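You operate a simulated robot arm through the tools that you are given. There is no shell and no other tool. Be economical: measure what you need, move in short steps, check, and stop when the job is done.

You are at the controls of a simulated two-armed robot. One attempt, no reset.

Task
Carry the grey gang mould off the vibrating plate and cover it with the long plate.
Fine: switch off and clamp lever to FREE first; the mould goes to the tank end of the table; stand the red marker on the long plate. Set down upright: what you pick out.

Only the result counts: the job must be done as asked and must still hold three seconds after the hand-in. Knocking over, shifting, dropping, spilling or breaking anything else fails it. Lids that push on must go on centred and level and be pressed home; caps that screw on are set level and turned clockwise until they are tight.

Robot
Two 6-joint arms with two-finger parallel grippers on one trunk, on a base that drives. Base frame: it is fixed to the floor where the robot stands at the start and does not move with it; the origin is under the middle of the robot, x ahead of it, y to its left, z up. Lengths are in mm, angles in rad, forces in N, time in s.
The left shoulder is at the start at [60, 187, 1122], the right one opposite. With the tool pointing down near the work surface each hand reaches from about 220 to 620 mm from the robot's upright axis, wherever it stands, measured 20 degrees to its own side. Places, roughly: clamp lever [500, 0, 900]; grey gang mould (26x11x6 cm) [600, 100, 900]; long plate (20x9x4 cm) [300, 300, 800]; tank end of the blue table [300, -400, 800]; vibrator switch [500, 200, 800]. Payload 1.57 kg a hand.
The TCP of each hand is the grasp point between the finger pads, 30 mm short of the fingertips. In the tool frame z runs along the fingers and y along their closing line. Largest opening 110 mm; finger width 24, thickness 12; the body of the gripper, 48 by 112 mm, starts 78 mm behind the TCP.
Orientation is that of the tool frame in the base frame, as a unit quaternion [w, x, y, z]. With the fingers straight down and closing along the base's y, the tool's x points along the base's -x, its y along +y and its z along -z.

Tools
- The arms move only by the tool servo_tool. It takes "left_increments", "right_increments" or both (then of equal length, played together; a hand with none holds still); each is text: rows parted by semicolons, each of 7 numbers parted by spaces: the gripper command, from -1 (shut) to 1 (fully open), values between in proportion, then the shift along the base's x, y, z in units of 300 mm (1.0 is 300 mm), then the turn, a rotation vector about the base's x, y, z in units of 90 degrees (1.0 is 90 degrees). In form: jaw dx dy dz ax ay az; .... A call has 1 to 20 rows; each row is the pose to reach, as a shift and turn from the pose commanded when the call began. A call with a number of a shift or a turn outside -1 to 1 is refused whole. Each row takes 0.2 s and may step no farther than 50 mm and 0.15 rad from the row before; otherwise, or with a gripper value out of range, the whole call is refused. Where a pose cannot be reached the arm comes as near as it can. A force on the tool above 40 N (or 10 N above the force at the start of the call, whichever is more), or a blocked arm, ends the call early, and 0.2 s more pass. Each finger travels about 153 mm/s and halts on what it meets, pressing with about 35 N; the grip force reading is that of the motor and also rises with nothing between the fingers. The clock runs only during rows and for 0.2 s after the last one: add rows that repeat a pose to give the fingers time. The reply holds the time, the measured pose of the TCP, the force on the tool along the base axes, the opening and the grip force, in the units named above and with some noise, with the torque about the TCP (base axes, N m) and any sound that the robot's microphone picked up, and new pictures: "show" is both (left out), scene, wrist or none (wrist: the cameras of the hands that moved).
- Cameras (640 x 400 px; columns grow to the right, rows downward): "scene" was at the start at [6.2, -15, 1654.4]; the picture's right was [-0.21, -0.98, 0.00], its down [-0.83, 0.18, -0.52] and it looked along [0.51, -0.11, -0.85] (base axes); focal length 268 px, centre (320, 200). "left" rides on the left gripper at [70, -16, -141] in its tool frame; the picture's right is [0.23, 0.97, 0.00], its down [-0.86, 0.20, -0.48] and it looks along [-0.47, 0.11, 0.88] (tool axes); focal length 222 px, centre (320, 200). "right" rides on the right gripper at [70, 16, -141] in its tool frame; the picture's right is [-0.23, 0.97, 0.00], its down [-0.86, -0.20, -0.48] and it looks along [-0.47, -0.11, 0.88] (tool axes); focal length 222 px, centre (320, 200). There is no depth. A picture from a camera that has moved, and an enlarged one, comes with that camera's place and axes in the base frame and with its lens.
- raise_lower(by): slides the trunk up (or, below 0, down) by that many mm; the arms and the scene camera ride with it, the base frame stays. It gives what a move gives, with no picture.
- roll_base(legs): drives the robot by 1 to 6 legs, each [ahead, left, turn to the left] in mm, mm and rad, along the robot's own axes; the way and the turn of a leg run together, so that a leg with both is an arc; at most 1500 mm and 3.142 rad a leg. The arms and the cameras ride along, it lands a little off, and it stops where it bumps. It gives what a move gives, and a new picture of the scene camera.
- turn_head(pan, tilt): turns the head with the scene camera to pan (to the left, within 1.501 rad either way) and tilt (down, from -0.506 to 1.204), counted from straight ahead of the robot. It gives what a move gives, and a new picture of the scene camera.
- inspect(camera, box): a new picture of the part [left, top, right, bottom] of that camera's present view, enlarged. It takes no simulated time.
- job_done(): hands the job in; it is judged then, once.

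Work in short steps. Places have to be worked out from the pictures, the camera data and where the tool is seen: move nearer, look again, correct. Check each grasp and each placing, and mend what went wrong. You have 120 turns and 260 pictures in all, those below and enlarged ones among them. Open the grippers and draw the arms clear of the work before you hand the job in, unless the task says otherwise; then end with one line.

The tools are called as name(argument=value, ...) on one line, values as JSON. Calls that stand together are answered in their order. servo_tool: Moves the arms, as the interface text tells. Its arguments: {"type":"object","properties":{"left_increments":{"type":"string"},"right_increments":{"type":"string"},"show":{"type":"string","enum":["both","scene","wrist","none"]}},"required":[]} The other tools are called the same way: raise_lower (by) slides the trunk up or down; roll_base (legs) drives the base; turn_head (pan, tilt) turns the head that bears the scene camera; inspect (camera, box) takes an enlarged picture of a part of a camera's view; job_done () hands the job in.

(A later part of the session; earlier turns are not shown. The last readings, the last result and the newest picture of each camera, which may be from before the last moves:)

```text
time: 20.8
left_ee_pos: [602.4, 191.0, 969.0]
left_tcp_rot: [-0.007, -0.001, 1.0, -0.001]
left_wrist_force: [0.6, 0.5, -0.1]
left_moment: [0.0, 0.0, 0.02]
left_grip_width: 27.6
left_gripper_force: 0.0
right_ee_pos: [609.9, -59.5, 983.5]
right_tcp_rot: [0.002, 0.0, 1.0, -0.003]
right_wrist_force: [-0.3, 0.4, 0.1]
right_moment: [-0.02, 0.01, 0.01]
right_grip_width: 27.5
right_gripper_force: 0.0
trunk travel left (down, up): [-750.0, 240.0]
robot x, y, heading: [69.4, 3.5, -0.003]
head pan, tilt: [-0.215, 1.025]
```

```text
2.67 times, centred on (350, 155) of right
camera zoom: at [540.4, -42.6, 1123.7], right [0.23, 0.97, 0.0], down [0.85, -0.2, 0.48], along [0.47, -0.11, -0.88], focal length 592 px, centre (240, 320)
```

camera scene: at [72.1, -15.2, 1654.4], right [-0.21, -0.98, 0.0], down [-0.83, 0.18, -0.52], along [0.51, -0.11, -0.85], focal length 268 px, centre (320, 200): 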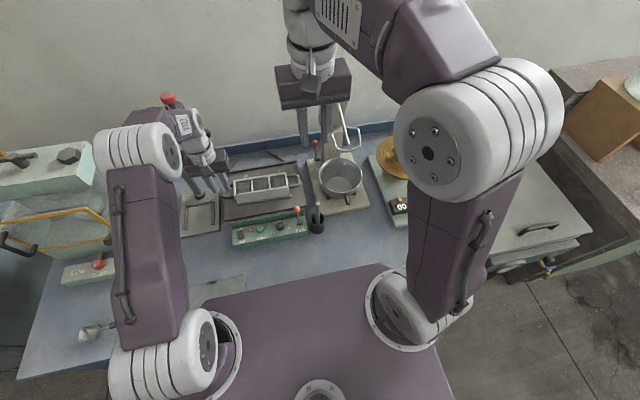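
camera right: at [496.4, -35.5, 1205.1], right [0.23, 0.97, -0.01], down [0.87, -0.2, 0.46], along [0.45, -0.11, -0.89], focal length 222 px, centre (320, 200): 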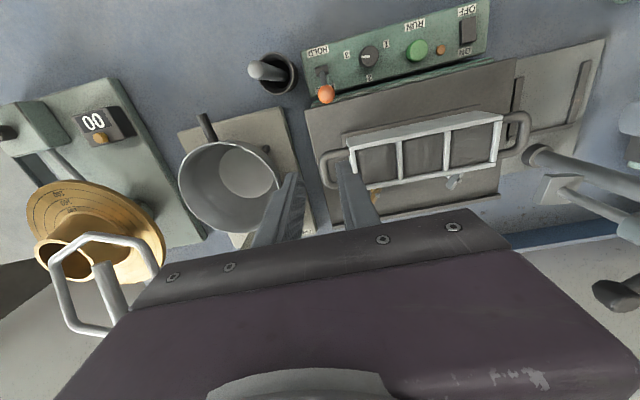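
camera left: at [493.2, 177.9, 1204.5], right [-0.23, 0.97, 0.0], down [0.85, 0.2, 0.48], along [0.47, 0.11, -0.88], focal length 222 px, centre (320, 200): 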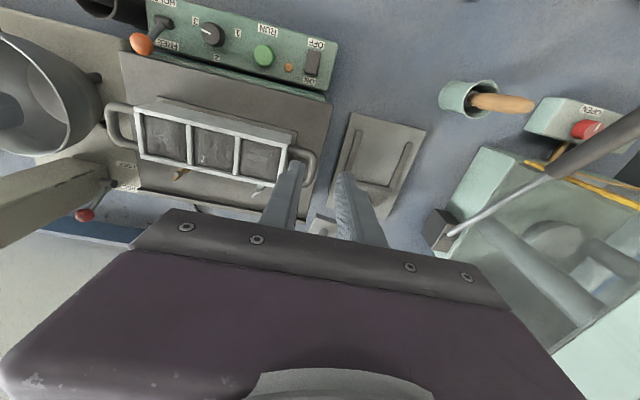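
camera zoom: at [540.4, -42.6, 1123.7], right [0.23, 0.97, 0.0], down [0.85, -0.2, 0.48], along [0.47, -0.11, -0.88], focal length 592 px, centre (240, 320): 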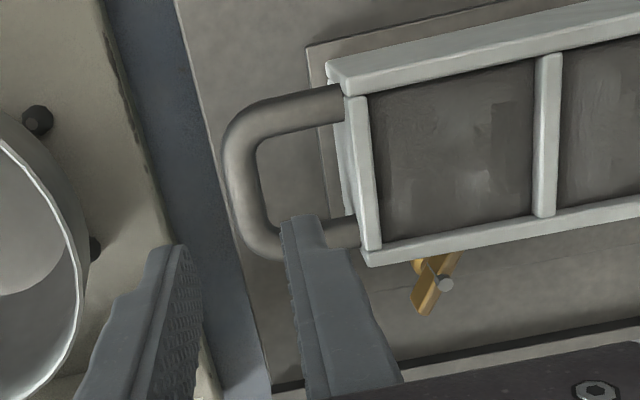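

Both handles centre at x≈603 with bars at y≈−55.5 and y≈192.5. I align and descend until the fingertips are just inside the loops.

servo_tool(left_increments="-0.5 0.003 0.005 0 0 0 0; -0.5 0.003 0.005 -0.05 0 0 0; -0.5 0.003 0.005 -0.1 0 0 0; -0.5 0.003 0.005 -0.14 0 0 0; -0.5 0.003 0.005 -0.14 0 0 0", right_increments="-0.5 -0.023 0.013 0 0 0 0; -0.5 -0.023 0.013 -0.07 0 0 0; -0.5 -0.023 0.013 -0.13 0 0 0; -0.5 -0.023 0.013 -0.19 0 0 0; -0.5 -0.023 0.013 -0.19 0 0 0", show="none")

inspect(camera="left", box=[170, 80, 410, 230])

inspect(camera="right", box=[230, 80, 470, 230])

```text
time: 22.0
left_ee_pos: [602.5, 191.8, 926.4]
left_tcp_rot: [-0.006, -0.001, 1.0, -0.001]
left_wrist_force: [-0.1, -0.4, 0.2]
left_moment: [0.0, 0.0, 0.06]
left_grip_width: 27.5
left_gripper_force: 0.1
right_ee_pos: [603.5, -54.7, 927.3]
right_tcp_rot: [0.002, 0.0, 1.0, -0.003]
right_wrist_force: [-0.3, -0.6, -0.2]
right_moment: [0.01, 0.0, 0.0]
right_grip_width: 27.7
right_gripper_force: 0.2
trunk travel left (down, up): [-750.0, 240.0]
robot x, y, heading: [70.5, -0.4, -0.001]
head pan, tilt: [-0.215, 1.025]
```

```text
2.67 times, centred on (290, 155) of left
camera zoom: at [533.6, 175.1, 1068.2], right [-0.23, 0.97, 0.0], down [0.86, 0.2, 0.47], along [0.45, 0.11, -0.88], focal length 592 px, centre (400, 320)
```

zoom: 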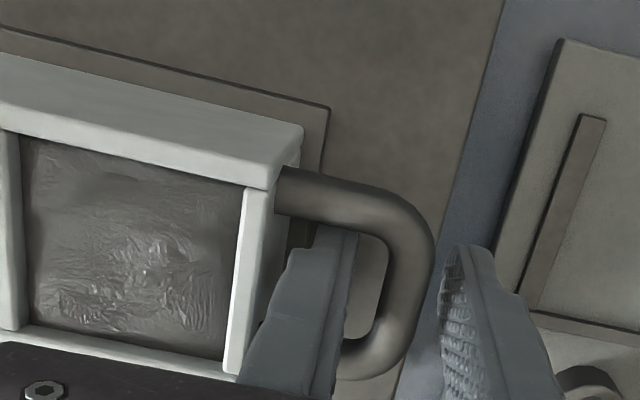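

```text
2.67 times, centred on (350, 155) of right
camera zoom: at [533.3, -39.2, 1067.1], right [0.23, 0.97, 0.0], down [0.85, -0.2, 0.48], along [0.47, -0.11, -0.88], focal length 592 px, centre (240, 320)
```

zoom: 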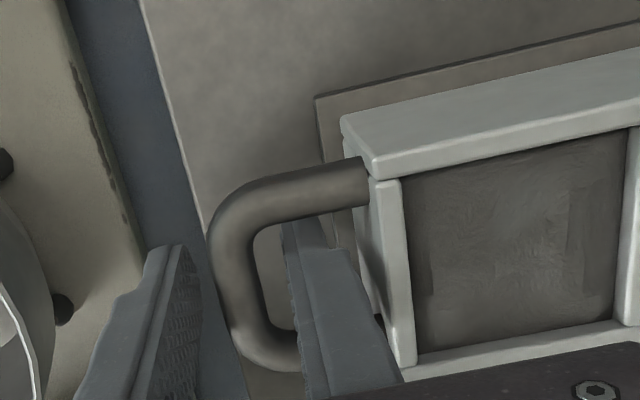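

Both inner fingertips are inside the loops, slightly toward the near arms. I shift 2 mm forward, descend another 17 mm and close.

servo_tool(left_increments="-0.5 0.007 0.002 0 0 0 0; -0.5 0.007 0.002 -0.03 0 0 0; -0.5 0.007 0.002 -0.057 0 0 0; -0.5 0.007 0.002 -0.057 0 0 0; -1 0.007 0.002 -0.057 0 0 0; -1 0.007 0.002 -0.057 0 0 0; -1 0.007 0.002 -0.057 0 0 0", right_increments="-0.5 0.007 0 0 0 0 0; -0.5 0.007 0 -0.03 0 0 0; -0.5 0.007 0 -0.06 0 0 0; -0.5 0.007 0 -0.06 0 0 0; -1 0.007 0 -0.06 0 0 0; -1 0.007 0 -0.06 0 0 0; -1 0.007 0 -0.06 0 0 0", show="none")

inspect(camera="left", box=[170, 80, 410, 230])

inspect(camera="right", box=[230, 80, 470, 230])

```text
time: 23.6
left_ee_pos: [603.0, 192.1, 914.5]
left_tcp_rot: [-0.001, -0.001, 1.0, 0.0]
left_wrist_force: [-4.5, 0.5, 16.1]
left_moment: [-0.11, 0.87, 0.08]
left_grip_width: 11.5
left_gripper_force: 28.4
right_ee_pos: [602.8, -54.1, 913.2]
right_tcp_rot: [0.005, 0.0, 1.0, -0.001]
right_wrist_force: [-4.3, -0.6, 15.6]
right_moment: [0.13, 0.87, 0.25]
right_grip_width: 11.5
right_gripper_force: 28.8
trunk travel left (down, up): [-750.0, 240.0]
robot x, y, heading: [74.3, 1.3, 0.001]
head pan, tilt: [-0.215, 1.025]
stopped in row 7 (left hand): the force on the tool passed its limit (the readings are from after the stop); the commanded pose is now the measured one
```

```text
2.67 times, centred on (290, 155) of left
camera zoom: at [533.5, 175.6, 1054.9], right [-0.23, 0.97, 0.0], down [0.86, 0.2, 0.48], along [0.46, 0.11, -0.88], focal length 592 px, centre (400, 320)
```

zoom: 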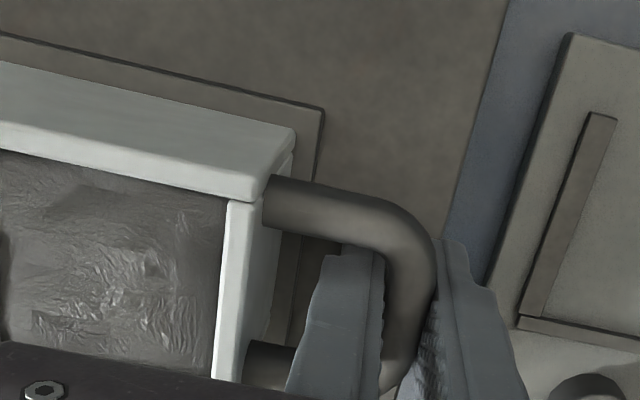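

```text
2.67 times, centred on (350, 155) of right
camera zoom: at [533.3, -38.4, 1053.9], right [0.23, 0.97, 0.0], down [0.85, -0.2, 0.49], along [0.48, -0.11, -0.87], focal length 592 px, centre (240, 320)
```

zoom: 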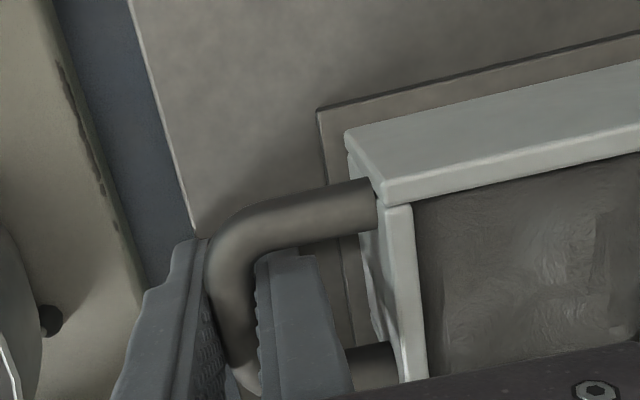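

Both hands grip the handle bars (11.5 mm opening). I lift both together slowly by 30 mm and check.

servo_tool(left_increments="-1 0 0 0.01 0 0 0; -1 0 0 0.03 0 0 0; -1 0 0 0.05 0 0 0; -1 0 0 0.075 0 0 0; -1 0 0 0.1 0 0 0; -1 0 0 0.1 0 0 0", right_increments="-1 0 0 0.01 0 0 0; -1 0 0 0.03 0 0 0; -1 0 0 0.05 0 0 0; -1 0 0 0.075 0 0 0; -1 0 0 0.1 0 0 0; -1 0 0 0.1 0 0 0", show="scene")

inspect(camera="scene", box=[190, 100, 350, 220])

```text
time: 25.0
left_ee_pos: [609.1, 192.3, 939.7]
left_tcp_rot: [-0.004, -0.001, 1.0, 0.0]
left_wrist_force: [2.2, -4.5, -10.0]
left_moment: [0.05, -0.14, 0.19]
left_grip_width: 11.6
left_gripper_force: 29.5
right_ee_pos: [609.8, -53.7, 940.3]
right_tcp_rot: [0.001, -0.001, 1.0, -0.003]
right_wrist_force: [-2.4, 3.9, -9.4]
right_moment: [-0.04, 0.23, 0.29]
right_grip_width: 11.7
right_gripper_force: 29.0
trunk travel left (down, up): [-750.0, 240.0]
robot x, y, heading: [70.7, -0.3, 0.0]
head pan, tilt: [-0.215, 1.025]
camera scene: at [79.1, -14.5, 1654.4], right [-0.21, -0.98, 0.0], down [-0.84, 0.18, -0.52], along [0.51, -0.11, -0.86], focal length 268 px, centre (320, 200)
```

scene: 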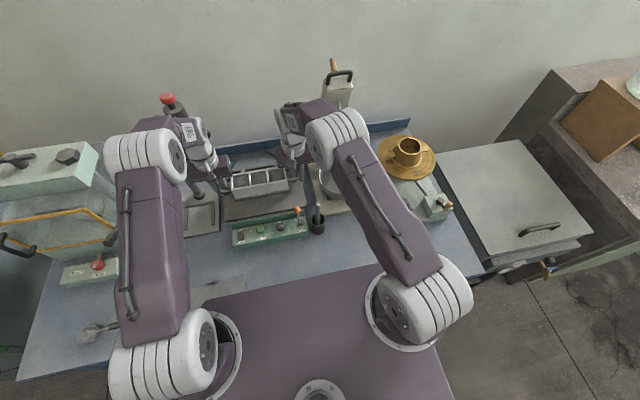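

```text
3.33 times, centred on (270, 160) of scene
camera zoom: at [79.1, -14.5, 1654.4], right [-0.21, -0.98, 0.0], down [-0.84, 0.18, -0.52], along [0.51, -0.11, -0.86], focal length 892 px, centre (487, 333)
```

zoom: 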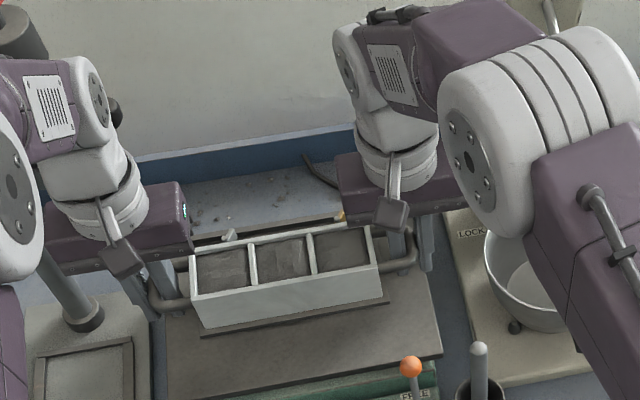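

The mould lifts level (about 20 N in total). I raise it clear of the lever and pestle while drawing it back.

servo_tool(left_increments="-1 0 0 0.06 0 0 0; -1 0 0 0.12 0 0 0; -1 -0.03 0 0.18 0 0 0; -1 -0.08 0 0.24 0 0 0; -1 -0.14 0 0.27 0 0 0; -1 -0.2 0 0.28 0 0 0; -1 -0.26 0 0.28 0 0 0; -1 -0.32 0 0.28 0 0 0; -1 -0.38 0 0.28 0 0 0; -1 -0.44 0 0.28 0 0 0; -1 -0.5 0 0.28 0 0 0; -1 -0.55 0 0.28 0 0 0; -1 -0.6 0 0.28 0 0 0; -1 -0.6 0 0.28 0 0 0", right_increments="-1 0 0 0.06 0 0 0; -1 0 0 0.12 0 0 0; -1 -0.03 0 0.18 0 0 0; -1 -0.08 0 0.24 0 0 0; -1 -0.14 0 0.27 0 0 0; -1 -0.2 0 0.28 0 0 0; -1 -0.26 0 0.28 0 0 0; -1 -0.32 0 0.28 0 0 0; -1 -0.38 0 0.28 0 0 0; -1 -0.44 0 0.28 0 0 0; -1 -0.5 0 0.28 0 0 0; -1 -0.55 0 0.28 0 0 0; -1 -0.6 0 0.28 0 0 0; -1 -0.6 0 0.28 0 0 0", show="scene")

```text
time: 27.9
left_ee_pos: [429.8, 193.2, 1025.2]
left_tcp_rot: [-0.004, 0.0, 1.0, 0.001]
left_wrist_force: [-1.5, -0.4, -9.9]
left_moment: [0.02, -0.13, -0.22]
left_grip_width: 11.5
left_gripper_force: 28.9
right_ee_pos: [427.4, -52.9, 1022.3]
right_tcp_rot: [-0.001, 0.001, 1.0, -0.005]
right_wrist_force: [1.6, 0.5, -9.4]
right_moment: [0.01, 0.24, -0.13]
right_grip_width: 11.8
right_gripper_force: 29.5
trunk travel left (down, up): [-750.0, 240.0]
robot x, y, heading: [73.3, -3.9, -0.004]
head pan, tilt: [-0.215, 1.025]
stopped in row 14 (left hand): the force on the tool passed its limit (the readings are from after the stop); the commanded pose is now the measured one
camera scene: at [78.1, -14.5, 1654.4], right [-0.21, -0.98, 0.0], down [-0.84, 0.18, -0.52], along [0.51, -0.11, -0.86], focal length 268 px, centre (320, 200)
```

scene: 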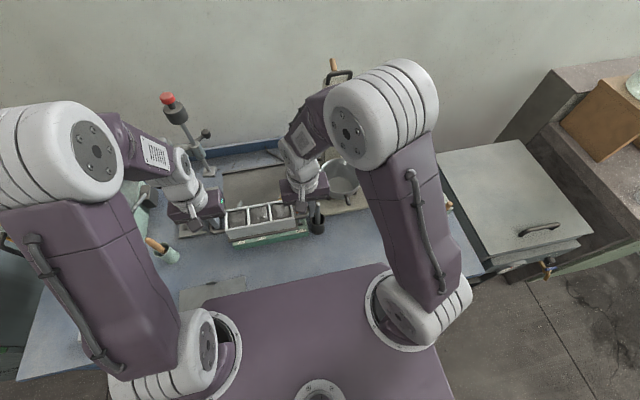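

Mould is held at about z 1025, clear of the fixtures. I drive back 113 mm first and check.

roll_base(legs=[[-113, 0, 0]])

inspect(camera="scene", box=[150, 130, 350, 280])

```text
time: 29.1
left_ee_pos: [317.4, 192.2, 1024.5]
left_tcp_rot: [-0.004, 0.0, 1.0, 0.0]
left_wrist_force: [-0.5, 4.5, -10.4]
left_moment: [-0.05, 0.18, -0.25]
left_grip_width: 11.8
left_gripper_force: 29.7
right_ee_pos: [316.3, -55.2, 1022.9]
right_tcp_rot: [0.0, 0.001, 1.0, -0.003]
right_wrist_force: [1.4, -4.3, -9.2]
right_moment: [0.08, -0.07, -0.19]
right_grip_width: 11.7
right_gripper_force: 28.9
trunk travel left (down, up): [-750.0, 240.0]
robot x, y, heading: [-42.7, -1.1, 0.003]
head pan, tilt: [-0.215, 1.025]
camera scene: at [-34.1, -14.5, 1654.4], right [-0.21, -0.98, 0.0], down [-0.84, 0.18, -0.52], along [0.51, -0.11, -0.86], focal length 268 px, centre (320, 200)
```

scene: 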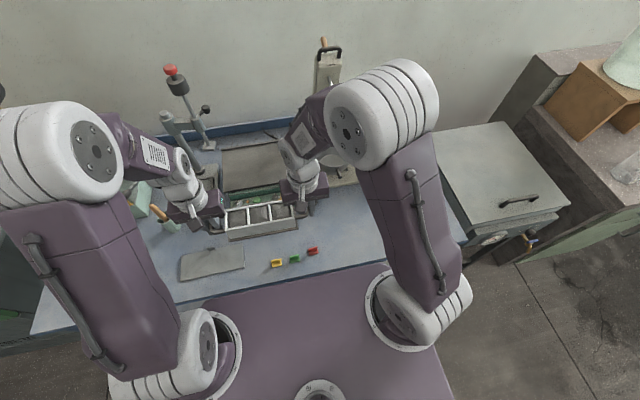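

```text
2.67 times, centred on (250, 205) of scene
camera zoom: at [-34.1, -14.5, 1654.4], right [-0.21, -0.98, 0.0], down [-0.84, 0.18, -0.52], along [0.51, -0.11, -0.86], focal length 714 px, centre (507, 187)
```

zoom: 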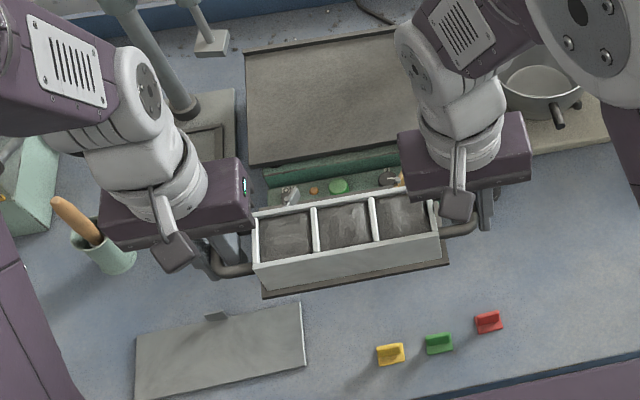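

The mould with its base plate is held level and clear. Now I drive 475 mm to the right toward the tank end.

roll_base(legs=[[0, -475, 0]])

inspect(camera="scene", box=[150, 130, 470, 320])

```text
time: 31.9
left_ee_pos: [316.4, -277.3, 1024.4]
left_tcp_rot: [-0.004, 0.003, 1.0, -0.001]
left_wrist_force: [-1.4, -0.2, -10.5]
left_moment: [0.03, 0.15, -0.24]
left_grip_width: 11.9
left_gripper_force: 29.6
right_ee_pos: [313.7, -523.2, 1023.4]
right_tcp_rot: [0.0, 0.004, 1.0, -0.005]
right_wrist_force: [1.6, -0.7, -9.7]
right_moment: [-0.01, 0.0, -0.12]
right_grip_width: 11.4
right_gripper_force: 28.9
trunk travel left (down, up): [-750.0, 240.0]
robot x, y, heading: [-45.1, -465.6, -0.008]
head pan, tilt: [-0.215, 1.025]
camera scene: at [-37.6, -482.1, 1654.4], right [-0.22, -0.98, 0.0], down [-0.83, 0.19, -0.52], along [0.51, -0.11, -0.86], focal length 268 px, centre (320, 200)
```

scene: 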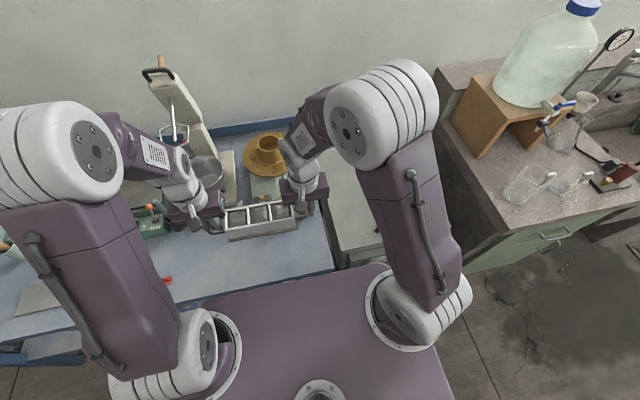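

```text
2.00 times, centred on (310, 225) of scene
camera zoom: at [-37.6, -482.1, 1654.4], right [-0.22, -0.98, 0.0], down [-0.83, 0.19, -0.52], along [0.51, -0.11, -0.86], focal length 535 px, centre (340, 150)
```

zoom: 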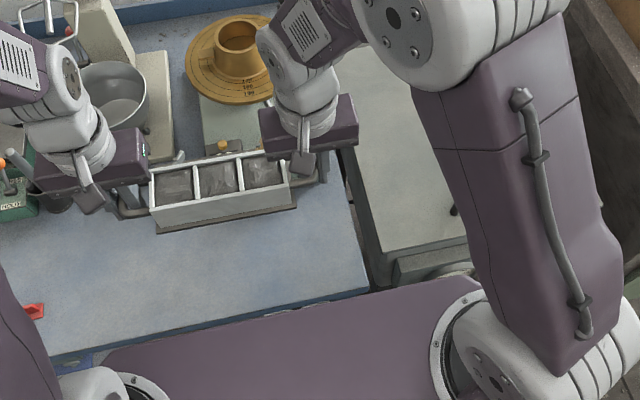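

Mould centre is at about (315,−400), the table corner near (195,−583), and the area below is clear. I lower both hands together to just above the table.

servo_tool(left_increments="-1 0 0 -0.06 0 0 0; -1 0 0 -0.12 0 0 0; -1 0 0 -0.18 0 0 0; -1 0 0 -0.24 0 0 0; -1 0 0 -0.3 0 0 0; -1 0 0 -0.36 0 0 0; -1 0 0 -0.42 0 0 0; -1 0 0 -0.48 0 0 0; -1 0 0 -0.54 0 0 0; -1 0 0 -0.58 0 0 0; -1 0 0 -0.58 0 0 0", right_increments="-1 0 0 -0.06 0 0 0; -1 0 0 -0.12 0 0 0; -1 0 0 -0.18 0 0 0; -1 0 0 -0.24 0 0 0; -1 0 0 -0.3 0 0 0; -1 0 0 -0.36 0 0 0; -1 0 0 -0.42 0 0 0; -1 0 0 -0.48 0 0 0; -1 0 0 -0.54 0 0 0; -1 0 0 -0.58 0 0 0; -1 0 0 -0.58 0 0 0", show="scene")

inspect(camera="scene", box=[150, 160, 370, 290])

```text
time: 34.3
left_ee_pos: [316.2, -277.4, 849.4]
left_tcp_rot: [-0.004, 0.002, 1.0, 0.0]
left_wrist_force: [-0.5, -4.6, -9.4]
left_moment: [0.03, 0.09, -0.18]
left_grip_width: 11.6
left_gripper_force: 29.3
right_ee_pos: [313.6, -523.3, 849.5]
right_tcp_rot: [0.001, 0.004, 1.0, -0.004]
right_wrist_force: [1.6, 4.9, -10.0]
right_moment: [-0.07, 0.04, -0.1]
right_grip_width: 11.8
right_gripper_force: 29.0
trunk travel left (down, up): [-750.0, 240.0]
robot x, y, heading: [-40.5, -467.0, -0.004]
head pan, tilt: [-0.215, 1.025]
camera scene: at [-38.1, -483.5, 1654.4], right [-0.22, -0.98, 0.0], down [-0.83, 0.19, -0.52], along [0.51, -0.11, -0.85], focal length 268 px, centre (320, 200)
```

scene: 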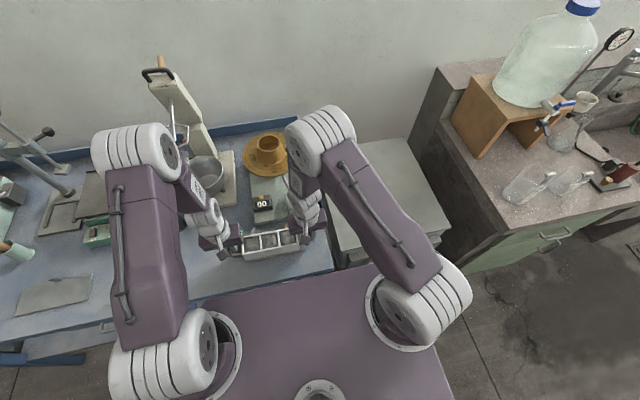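

```text
2.91 times, centred on (260, 225) of scene
camera zoom: at [-38.1, -483.5, 1654.4], right [-0.22, -0.98, 0.0], down [-0.83, 0.19, -0.52], along [0.51, -0.11, -0.85], focal length 779 px, centre (494, 127)
```

zoom: 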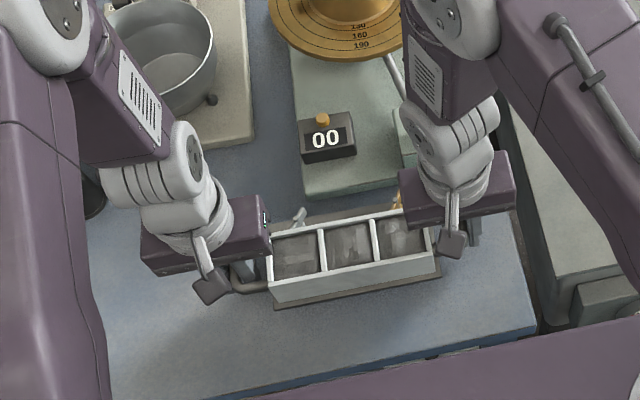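

Clear all round. I lower gently in 2–3 mm rows until the weight comes off.

servo_tool(left_increments="-1 0 0 -0.01 0 0 0; -1 0 0 -0.02 0 0 0; -1 0 0 -0.028 0 0 0; -1 0 0 -0.036 0 0 0; -1 0 0 -0.044 0 0 0; -1 0 0 -0.044 0 0 0", right_increments="-1 0 0 -0.01 0 0 0; -1 0 0 -0.02 0 0 0; -1 0 0 -0.028 0 0 0; -1 0 0 -0.036 0 0 0; -1 0 0 -0.044 0 0 0; -1 0 0 -0.044 0 0 0", show="none")

```text
time: 35.7
left_ee_pos: [315.8, -277.2, 836.5]
left_tcp_rot: [-0.003, 0.003, 1.0, 0.0]
left_wrist_force: [-0.1, -32.9, -9.9]
left_moment: [0.4, -0.36, -0.01]
left_grip_width: 11.6
left_gripper_force: 28.5
right_ee_pos: [313.7, -523.5, 836.3]
right_tcp_rot: [0.003, 0.003, 1.0, -0.003]
right_wrist_force: [0.5, 32.9, -9.5]
right_moment: [-0.36, 0.43, -0.01]
right_grip_width: 11.5
right_gripper_force: 28.8
trunk travel left (down, up): [-750.0, 240.0]
robot x, y, heading: [-42.8, -468.4, -0.003]
head pan, tilt: [-0.215, 1.025]
```

Weight is still on, with some stretching force between the hands. I relieve it by 1 mm each and continue down.

servo_tool(left_increments="-1 0 -0.003 -0.004 0 0 0; -1 0 -0.003 -0.008 0 0 0; -1 0 -0.003 -0.012 0 0 0; -1 0 -0.003 -0.016 0 0 0", right_increments="-1 0 0.003 -0.004 0 0 0; -1 0 0.003 -0.008 0 0 0; -1 0 0.003 -0.012 0 0 0; -1 0 0.003 -0.016 0 0 0", show="none")

```text
time: 36.7
left_ee_pos: [314.3, -278.1, 833.2]
left_tcp_rot: [-0.004, 0.001, 1.0, 0.0]
left_wrist_force: [-0.8, 5.3, -8.8]
left_moment: [-0.1, 0.2, -0.32]
left_grip_width: 11.6
left_gripper_force: 29.0
right_ee_pos: [311.6, -525.2, 831.4]
right_tcp_rot: [-0.001, 0.004, 1.0, -0.005]
right_wrist_force: [2.0, -7.4, -2.4]
right_moment: [0.06, -0.69, -0.1]
right_grip_width: 11.5
right_gripper_force: 29.1
trunk travel left (down, up): [-750.0, 240.0]
robot x, y, heading: [-45.9, -471.2, -0.003]
head pan, tilt: [-0.215, 1.025]
```

Contact is starting on the right side. I go down a couple of millimetres more.

servo_tool(left_increments="-1 0 0 -0.004 0 0 0; -1 0 0 -0.007 0 0 0; -1 0 0 -0.01 0 0 0; -1 0 0 -0.01 0 0 0", right_increments="-1 0 0 -0.003 0 0 0; -1 0 0 -0.005 0 0 0; -1 0 0 -0.006 0 0 0; -1 0 0 -0.006 0 0 0", show="none")

```text
time: 37.7
left_ee_pos: [314.3, -277.7, 830.2]
left_tcp_rot: [-0.004, 0.002, 1.0, 0.0]
left_wrist_force: [2.0, 34.9, -2.6]
left_moment: [-0.37, -0.05, -0.22]
left_grip_width: 11.9
left_gripper_force: 29.2
right_ee_pos: [310.5, -524.7, 829.8]
right_tcp_rot: [0.0, 0.003, 1.0, -0.005]
right_wrist_force: [7.0, -32.0, 22.5]
right_moment: [0.27, 0.11, -0.04]
right_grip_width: 11.6
right_gripper_force: 28.6
trunk travel left (down, up): [-750.0, 240.0]
robot x, y, heading: [-48.8, -470.0, -0.006]
head pan, tilt: [-0.215, 1.025]
```

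The mould is on the table. I open both hands just enough (28 mm), without touching the mould body, and then lift out straight.

servo_tool(left_increments="-1 0 0 -0.003 0 0 0; -0.8 0 0 -0.003 0 0 0; -0.55 0 0 -0.003 0 0 0; -0.5 0 0 0 0 0 0; -0.5 0 0 0.05 0 0 0; -0.5 0 0 0.12 0 0 0; -0.5 0 0 0.25 0 0 0; -0.5 0 0 0.4 0 0 0; -0.5 0 0 0.5 0 0 0", right_increments="-1 0 0 0 0 0 0; -0.8 0 0 0 0 0 0; -0.55 0 0 0 0 0 0; -0.5 0 0 0 0 0 0; -0.5 0 0 0.05 0 0 0; -0.5 0 0 0.12 0 0 0; -0.5 0 0 0.25 0 0 0; -0.5 0 0 0.4 0 0 0; -0.5 0 0 0.5 0 0 0")

```text
time: 39.7
left_ee_pos: [313.1, -278.4, 981.3]
left_tcp_rot: [-0.003, 0.003, 1.0, 0.001]
left_wrist_force: [-0.5, 0.0, -0.3]
left_moment: [0.02, -0.04, 0.02]
left_grip_width: 27.5
left_gripper_force: 0.2
right_ee_pos: [309.2, -526.4, 979.5]
right_tcp_rot: [0.0, 0.004, 1.0, -0.004]
right_wrist_force: [0.3, 0.5, 0.1]
right_moment: [0.0, -0.03, -0.01]
right_grip_width: 27.6
right_gripper_force: 0.1
trunk travel left (down, up): [-750.0, 240.0]
robot x, y, heading: [-47.2, -472.4, -0.008]
head pan, tilt: [-0.215, 1.025]
camera scene: at [-41.6, -484.4, 1654.3], right [-0.22, -0.98, 0.0], down [-0.83, 0.19, -0.52], along [0.51, -0.11, -0.85], focal length 268 px, centre (320, 200)
camera right: at [239.7, -509.9, 1120.0], right [0.23, 0.97, -0.01], down [0.85, -0.2, 0.48], along [0.47, -0.12, -0.88], focal length 222 px, centre (320, 200)
camera left: at [243.0, -294.3, 1123.1], right [-0.22, 0.97, 0.0], down [0.86, 0.19, 0.47], along [0.46, 0.11, -0.88], focal length 222 px, centre (320, 200)
```

scene: 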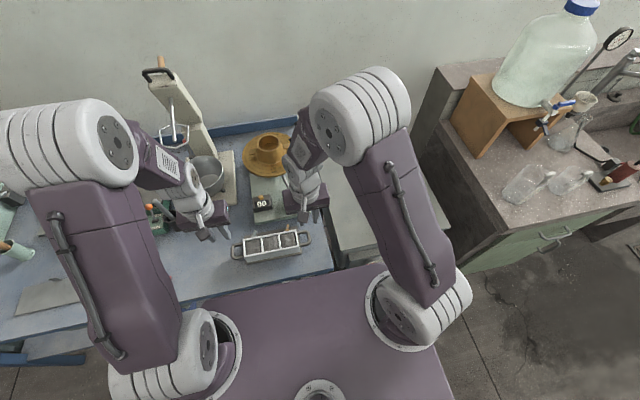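
right: 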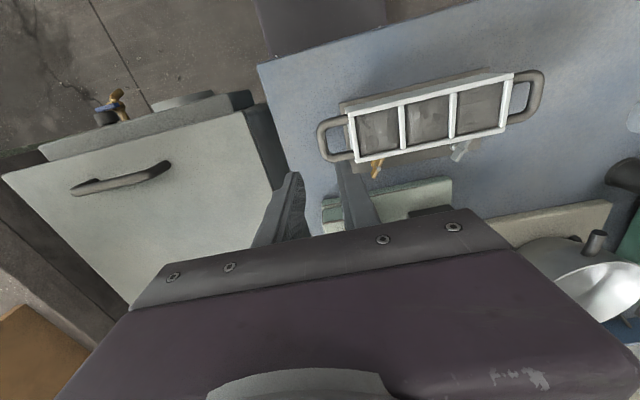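
left: 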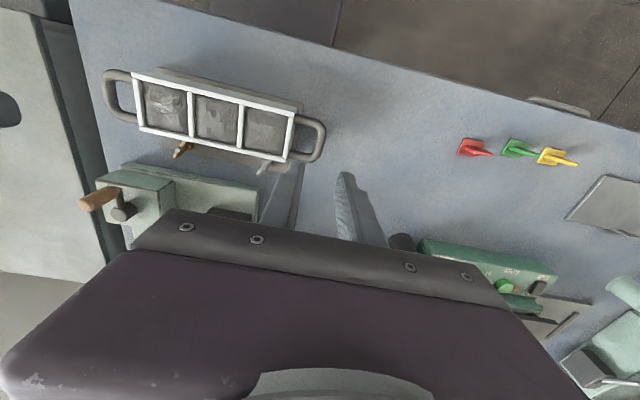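

Mould stands at about (312,−401). Now I drive back left 500 mm with the hands high, to look at the long plate closely.

roll_base(legs=[[0, 500, 0.008]])

inspect(camera="left", box=[160, 0, 480, 200])

inspect(camera="scene", box=[160, 220, 360, 310])

inspect(camera="right", box=[320, 0, 640, 200])

```text
time: 42.7
left_ee_pos: [312.8, 228.8, 980.9]
left_tcp_rot: [-0.003, -0.002, 1.0, 0.0]
left_wrist_force: [-0.1, -0.5, 0.1]
left_moment: [-0.01, 0.03, 0.02]
left_grip_width: 27.3
left_gripper_force: 0.1
right_ee_pos: [311.6, -19.5, 979.6]
right_tcp_rot: [0.001, 0.0, 1.0, -0.004]
right_wrist_force: [0.4, 0.1, -0.2]
right_moment: [0.01, 0.0, 0.02]
right_grip_width: 27.6
right_gripper_force: 0.0
trunk travel left (down, up): [-750.0, 240.0]
robot x, y, heading: [-43.1, 35.5, 0.007]
head pan, tilt: [-0.215, 1.025]
camera scene: at [-39.4, 20.0, 1654.4], right [-0.21, -0.98, 0.0], down [-0.84, 0.18, -0.52], along [0.51, -0.11, -0.85], focal length 268 px, centre (320, 200)
```

scene: 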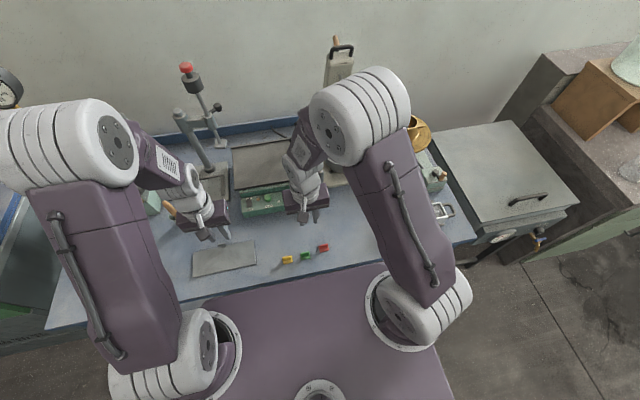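

```text
2.00 times, centred on (320, 100) of left
camera zoom: at [243.2, 212.7, 1122.5], right [-0.23, 0.97, 0.0], down [0.86, 0.2, 0.47], along [0.46, 0.11, -0.88], focal length 444 px, centre (320, 400)
```

zoom: 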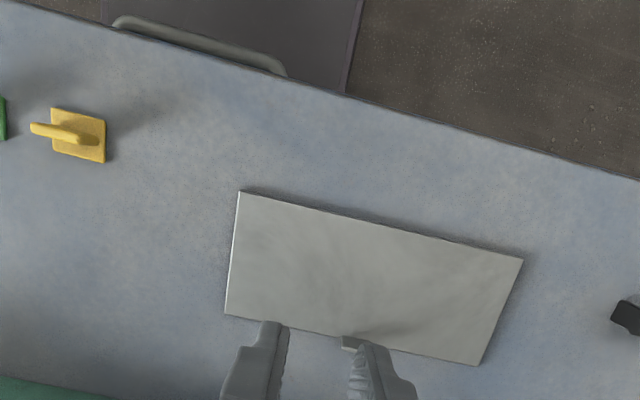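

```text
3.20 times, centred on (260, 265) of scene
camera zoom: at [-39.4, 20.0, 1654.4], right [-0.21, -0.98, 0.0], down [-0.84, 0.18, -0.52], along [0.51, -0.11, -0.85], focal length 856 px, centre (512, -8)
```

zoom: 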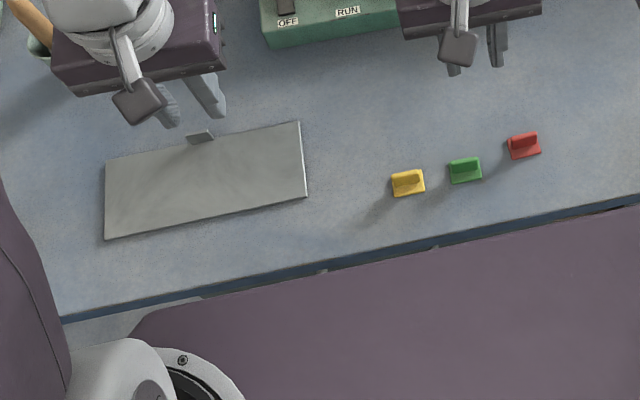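

```text
2.00 times, centred on (480, 100) of right
camera zoom: at [241.7, -2.9, 1119.3], right [0.23, 0.97, -0.01], down [0.85, -0.19, 0.48], along [0.47, -0.11, -0.88], focal length 444 px, centre (0, 400)
```

zoom: 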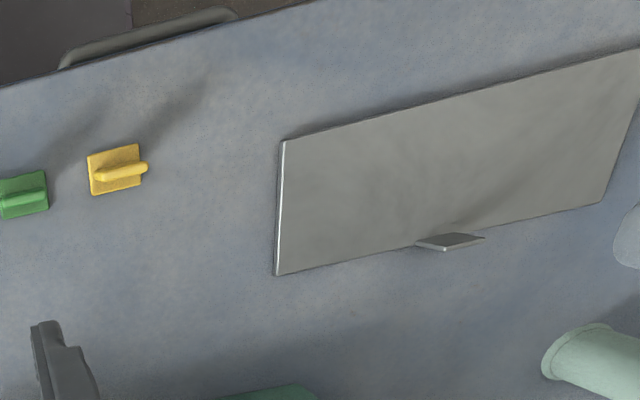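

The plate has a small upright tab at the middle of its far long edge. I shift the left hand aside for an unobstructed, closer view of the tab.

servo_tool(left_increments="1 -0.03 0.1 0 0 0 0; 1 -0.06 0.2 -0.05 0 0 0; 1 -0.1 0.3 -0.1 0 0 0; 1 -0.1 0.33 -0.15 0 0 0", right_increments="1 0.03 -0.1 0.1 0 0 0; 1 0.03 -0.2 0.2 0 0 0; 1 0.03 -0.3 0.3 0 0 0; 1 0.03 -0.3 0.3 0 0 0", show="none")

inspect(camera="left", box=[120, 40, 360, 190])

inspect(camera="scene", box=[180, 230, 270, 290])

```text
time: 43.7
left_ee_pos: [279.8, 329.2, 937.8]
left_tcp_rot: [-0.004, -0.002, 1.0, 0.001]
left_wrist_force: [0.2, 0.1, -0.5]
left_moment: [-0.02, 0.0, 0.02]
left_grip_width: 109.8
left_gripper_force: 0.0
right_ee_pos: [322.1, -106.5, 1071.9]
right_tcp_rot: [0.001, -0.001, 1.0, -0.005]
right_wrist_force: [0.1, 0.1, 0.4]
right_moment: [0.0, 0.02, -0.01]
right_grip_width: 109.9
right_gripper_force: 0.1
trunk travel left (down, up): [-750.0, 240.0]
robot x, y, heading: [-44.1, 35.6, 0.007]
head pan, tilt: [-0.215, 1.025]
```

```text
2.67 times, centred on (240, 115) of left
camera zoom: at [211.2, 312.6, 1079.5], right [-0.23, 0.97, 0.0], down [0.86, 0.2, 0.47], along [0.46, 0.11, -0.88], focal length 592 px, centre (533, 427)
```

zoom: 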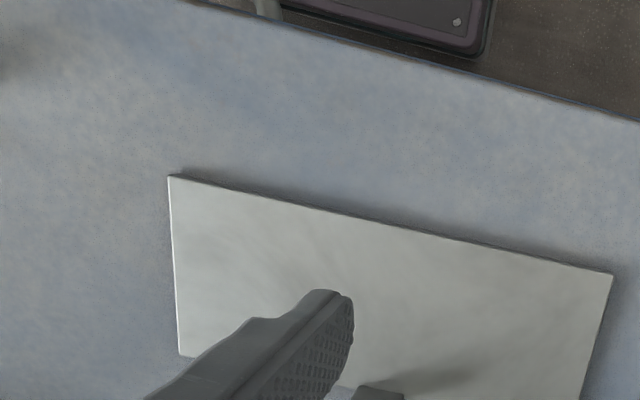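

```text
6.67 times, centred on (225, 260) of scene
camera zoom: at [-38.3, 21.3, 1654.5], right [-0.21, -0.98, 0.0], down [-0.84, 0.18, -0.52], along [0.51, -0.11, -0.85], focal length 1784 px, centre (953, -200)
```

zoom: 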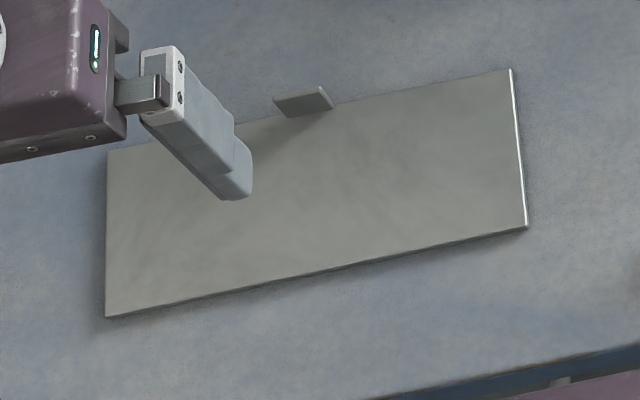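

The tab is about 28 mm wide and 30–35 mm tall, at (354,267), and the plate is centred at (314,265.5). I turn the left hand 90° so it closes along x and bring it above the tab.

servo_tool(left_increments="0.1 0.022 -0.019 0 0 0 -0.091; 0.1 0.045 -0.038 0 0 0 -0.182; 0.1 0.067 -0.056 0 0 0 -0.273; 0.1 0.09 -0.075 0 0 0 -0.364; 0.1 0.112 -0.094 0 0 0 -0.455; 0.1 0.135 -0.113 0 0 0 -0.546; 0.1 0.157 -0.132 -0.02 0 0 -0.637; 0.1 0.18 -0.15 -0.03 0 0 -0.728; 0.1 0.202 -0.169 -0.04 0 0 -0.819; 0.1 0.225 -0.188 -0.05 0 0 -0.91; 0.1 0.247 -0.207 -0.067 0 0 -1; 0.1 0.247 -0.207 -0.067 0 0 -1")

inspect(camera="left", box=[200, 60, 440, 210])

inspect(camera="scene", box=[180, 215, 290, 290])

```text
time: 46.3
left_ee_pos: [358.6, 267.0, 915.4]
left_tcp_rot: [-0.001, 0.707, 0.708, 0.002]
left_wrist_force: [-0.3, 0.3, -0.4]
left_moment: [-0.05, 0.02, 0.02]
left_grip_width: 60.6
left_gripper_force: 0.2
right_ee_pos: [321.3, -105.4, 1073.4]
right_tcp_rot: [0.001, -0.001, 1.0, -0.004]
right_wrist_force: [-0.7, -0.2, 0.7]
right_moment: [0.0, 0.01, 0.01]
right_grip_width: 110.0
right_gripper_force: 0.0
trunk travel left (down, up): [-750.0, 240.0]
robot x, y, heading: [-43.7, 38.5, 0.002]
head pan, tilt: [-0.215, 1.025]
camera scene: at [-39.6, 20.9, 1654.4], right [-0.21, -0.98, 0.0], down [-0.84, 0.18, -0.52], along [0.51, -0.11, -0.85], focal length 268 px, centre (320, 200)
camera left: at [340.1, 335.1, 1057.2], right [0.97, 0.23, 0.0], down [0.2, -0.86, 0.47], along [0.11, -0.46, -0.88], focal length 222 px, centre (320, 200)
```

scene: 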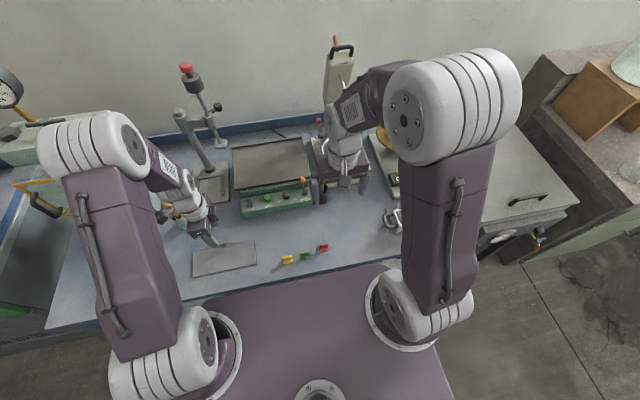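
left: 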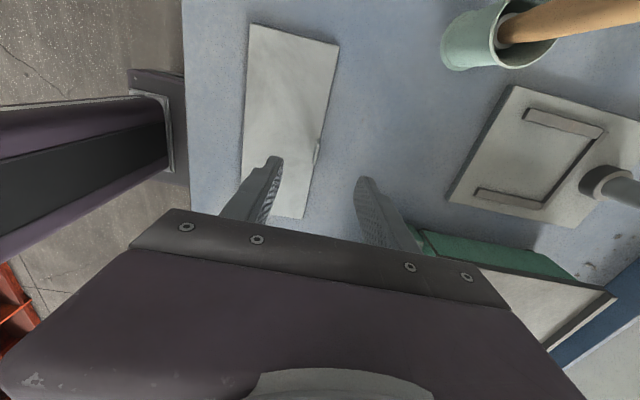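

```text
2.67 times, centred on (320, 135) of left
camera zoom: at [340.1, 335.1, 1057.2], right [0.97, 0.23, 0.0], down [0.2, -0.86, 0.47], along [0.11, -0.46, -0.88], focal length 592 px, centre (320, 373)
```

zoom: 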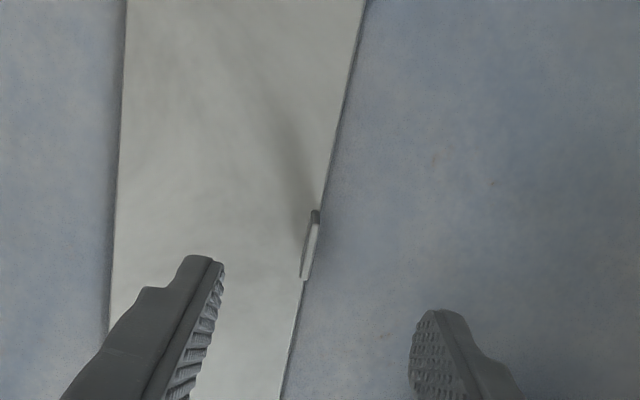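

```text
5.33 times, centred on (235, 252) of scene
camera zoom: at [-39.6, 20.9, 1654.4], right [-0.21, -0.98, 0.0], down [-0.84, 0.18, -0.52], along [0.51, -0.11, -0.85], focal length 1428 px, centre (773, -80)
```

zoom: 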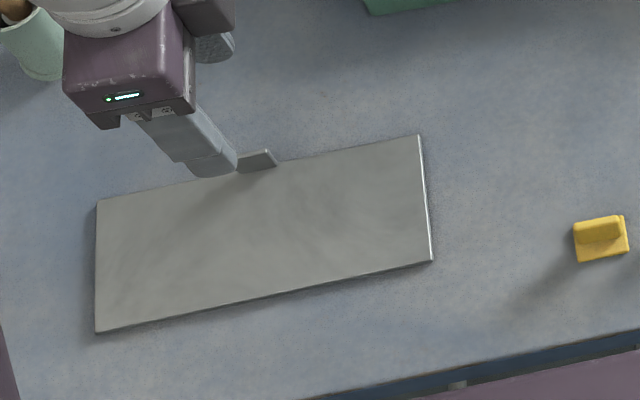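

The tab lies about 4–5 mm nearer than the finger midline. I correct, descend to z≈840 and close on it.

servo_tool(left_increments="0.1 -0.016 0.003 -0.08 0 0 0; 0.1 -0.016 0.003 -0.16 0 0 0; 0.1 -0.016 0.003 -0.22 0 0 0; 0.1 -0.016 0.003 -0.25 0 0 0; -0.4 -0.016 0.003 -0.25 0 0 0; -1 -0.016 0.003 -0.25 0 0 0; -1 -0.016 0.003 -0.25 0 0 0; -1 -0.016 0.003 -0.25 0 0 0", show="none")

inspect(camera="left", box=[200, 60, 440, 210])

inspect(camera="scene", box=[180, 215, 290, 290])

```text
time: 48.1
left_ee_pos: [350.9, 266.5, 842.3]
left_tcp_rot: [-0.002, 0.706, 0.709, 0.003]
left_wrist_force: [0.8, -1.0, -0.2]
left_moment: [0.04, 0.01, 0.21]
left_grip_width: 3.5
left_gripper_force: 25.2
right_ee_pos: [319.9, -107.0, 1072.6]
right_tcp_rot: [0.001, -0.001, 1.0, -0.005]
right_wrist_force: [0.1, 0.8, 0.1]
right_moment: [0.02, -0.01, -0.01]
right_grip_width: 110.0
right_gripper_force: 0.1
trunk travel left (down, up): [-750.0, 240.0]
robot x, y, heading: [-48.6, 32.8, 0.002]
head pan, tilt: [-0.215, 1.025]
```

```text
2.67 times, centred on (320, 135) of left
camera zoom: at [335.1, 335.5, 983.0], right [0.97, 0.23, 0.0], down [0.2, -0.86, 0.47], along [0.11, -0.46, -0.88], focal length 592 px, centre (320, 373)
```

zoom: 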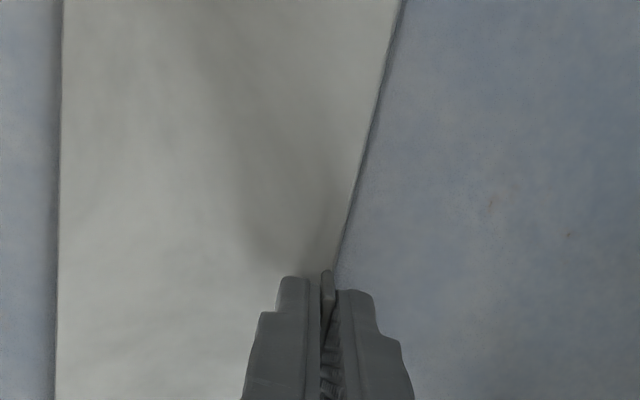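

```text
5.33 times, centred on (235, 252) of scene
camera zoom: at [-38.9, 20.7, 1654.4], right [-0.21, -0.98, 0.0], down [-0.84, 0.18, -0.52], along [0.51, -0.11, -0.85], focal length 1428 px, centre (773, -80)
```

zoom: 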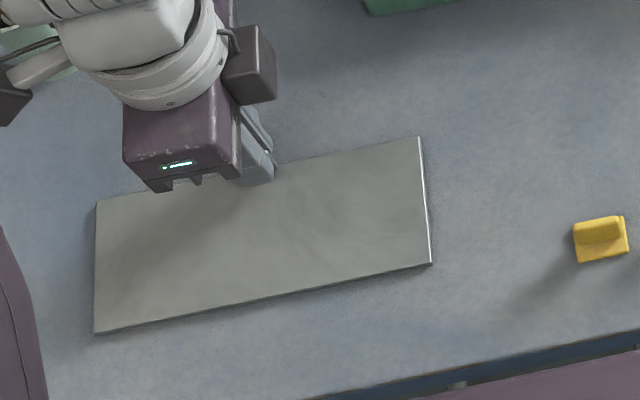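

The tab is gripped (3.5 mm). I lift a little and check the weight and droop.

servo_tool(left_increments="-1 0 0 0.01 0 0 0; -1 0 0 0.03 0 0 0; -1 0 0 0.06 0 0 0; -1 0 0 0.1 0 0 0; -1 0 0 0.1 0 0 0", show="none")

inspect(camera="left", box=[160, 0, 480, 200])

inspect(camera="scene", box=[180, 215, 290, 290])

```text
time: 49.3
left_ee_pos: [352.3, 266.7, 871.2]
left_tcp_rot: [-0.002, 0.706, 0.708, 0.003]
left_wrist_force: [-0.1, 1.2, -7.1]
left_moment: [0.01, -0.32, 0.02]
left_grip_width: 3.9
left_gripper_force: 24.8
right_ee_pos: [322.6, -105.8, 1071.3]
right_tcp_rot: [0.0, -0.001, 1.0, -0.004]
right_wrist_force: [0.9, -0.3, 0.4]
right_moment: [-0.01, 0.01, -0.02]
right_grip_width: 109.9
right_gripper_force: 0.1
trunk travel left (down, up): [-750.0, 240.0]
robot x, y, heading: [-47.8, 33.3, 0.001]
head pan, tilt: [-0.215, 1.025]
```

```text
2.00 times, centred on (320, 100) of left
camera zoom: at [334.9, 336.2, 1012.6], right [0.97, 0.23, 0.0], down [0.2, -0.86, 0.47], along [0.11, -0.46, -0.88], focal length 444 px, centre (320, 400)
```

zoom: 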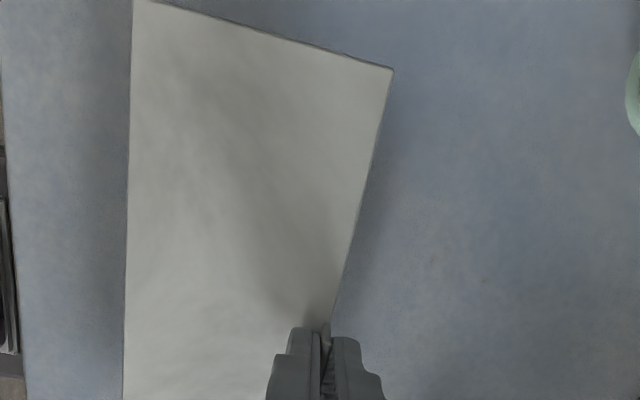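

```text
5.33 times, centred on (235, 252) of scene
camera zoom: at [-38.3, 21.4, 1654.4], right [-0.21, -0.98, 0.0], down [-0.84, 0.18, -0.52], along [0.51, -0.11, -0.85], focal length 1428 px, centre (773, -80)
```

zoom: 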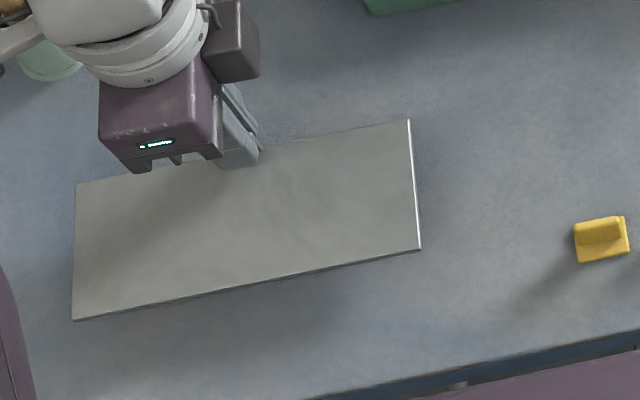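

The plate hangs level at 7 N. I raise it, bring it inward while moving the right hand outward, then drive to the mould.

servo_tool(left_increments="-1 0 0 0.06 0 0 0; -1 0 0 0.13 0 0 0; -1 0 0 0.2 0 0 0; -1 0 0 0.27 0 0 0; -1 0 0 0.34 0 0 0; -1 0 -0.04 0.4 0 0 0; -1 0 -0.1 0.43 0 0 0; -1 0 -0.16 0.43 0 0 0; -1 0 -0.22 0.43 0 0 0; -1 0 -0.28 0.43 0 0 0; -1 0 -0.34 0.43 0 0 0; -1 0 -0.4 0.43 0 0 0; -1 0 -0.45 0.43 0 0 0; -1 0 -0.45 0.43 0 0 0", right_increments="0.5 0 0 0 0 0 0; 0 0 -0.05 0 0 0 0; -1 0 -0.1 0 0 0 0; -1 0 -0.15 0 0 0 0; -1 0 -0.2 0 0 0 0; -1 0 -0.25 0 0 0 0; -1 0 -0.3 0 0 0 0; -1 0 -0.35 0 0 0 0; -1 0 -0.4 0 0 0 0; -1 0 -0.45 0 0 0 0; -1 0 -0.5 0 0 0 0; -1 0 -0.5 0 0 0 0; -1 0 -0.5 0 0 0 0; -1 0 -0.5 0 0 0 0", show="none")

roll_base(legs=[[0, -503, 0]])

```text
time: 52.3
left_ee_pos: [351.9, 130.4, 998.8]
left_tcp_rot: [-0.001, 0.705, 0.709, 0.002]
left_wrist_force: [-0.3, 0.5, -8.2]
left_moment: [0.02, -0.32, 0.01]
left_grip_width: 3.7
left_gripper_force: 24.8
right_ee_pos: [321.0, -257.6, 1070.0]
right_tcp_rot: [0.0, -0.001, 1.0, -0.004]
right_wrist_force: [0.3, 0.0, -0.4]
right_moment: [0.02, -0.02, 0.02]
right_grip_width: 0.0
right_gripper_force: 20.9
trunk travel left (down, up): [-750.0, 240.0]
robot x, y, heading: [-44.1, 33.2, 0.006]
head pan, tilt: [-0.215, 1.025]
```

```text
time: 55.2
left_ee_pos: [351.0, -371.0, 1000.2]
left_tcp_rot: [-0.002, 0.71, 0.704, 0.002]
left_wrist_force: [-0.6, -0.5, -8.2]
left_moment: [-0.08, -0.32, -0.01]
left_grip_width: 3.7
left_gripper_force: 24.4
right_ee_pos: [317.2, -759.1, 1070.9]
right_tcp_rot: [0.001, 0.004, 1.0, -0.005]
right_wrist_force: [-0.5, 0.3, 0.4]
right_moment: [-0.01, 0.0, 0.04]
right_grip_width: 0.2
right_gripper_force: 20.8
trunk travel left (down, up): [-750.0, 240.0]
robot x, y, heading: [-46.9, -462.4, -0.006]
head pan, tilt: [-0.215, 1.025]
camera scene: at [-39.7, -476.0, 1654.4], right [-0.22, -0.98, 0.0], down [-0.83, 0.19, -0.52], along [0.51, -0.11, -0.85], focal length 268 px, centre (320, 200)
```

scene: 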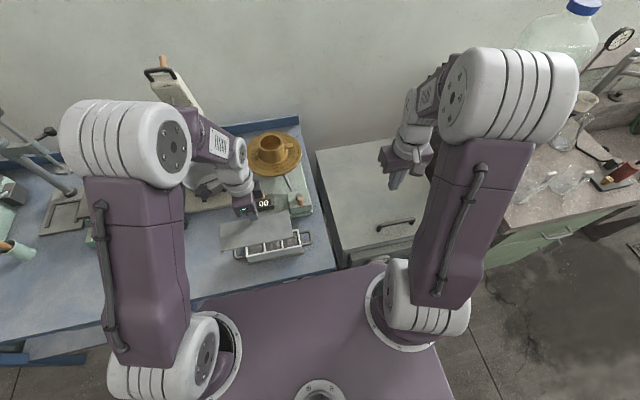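

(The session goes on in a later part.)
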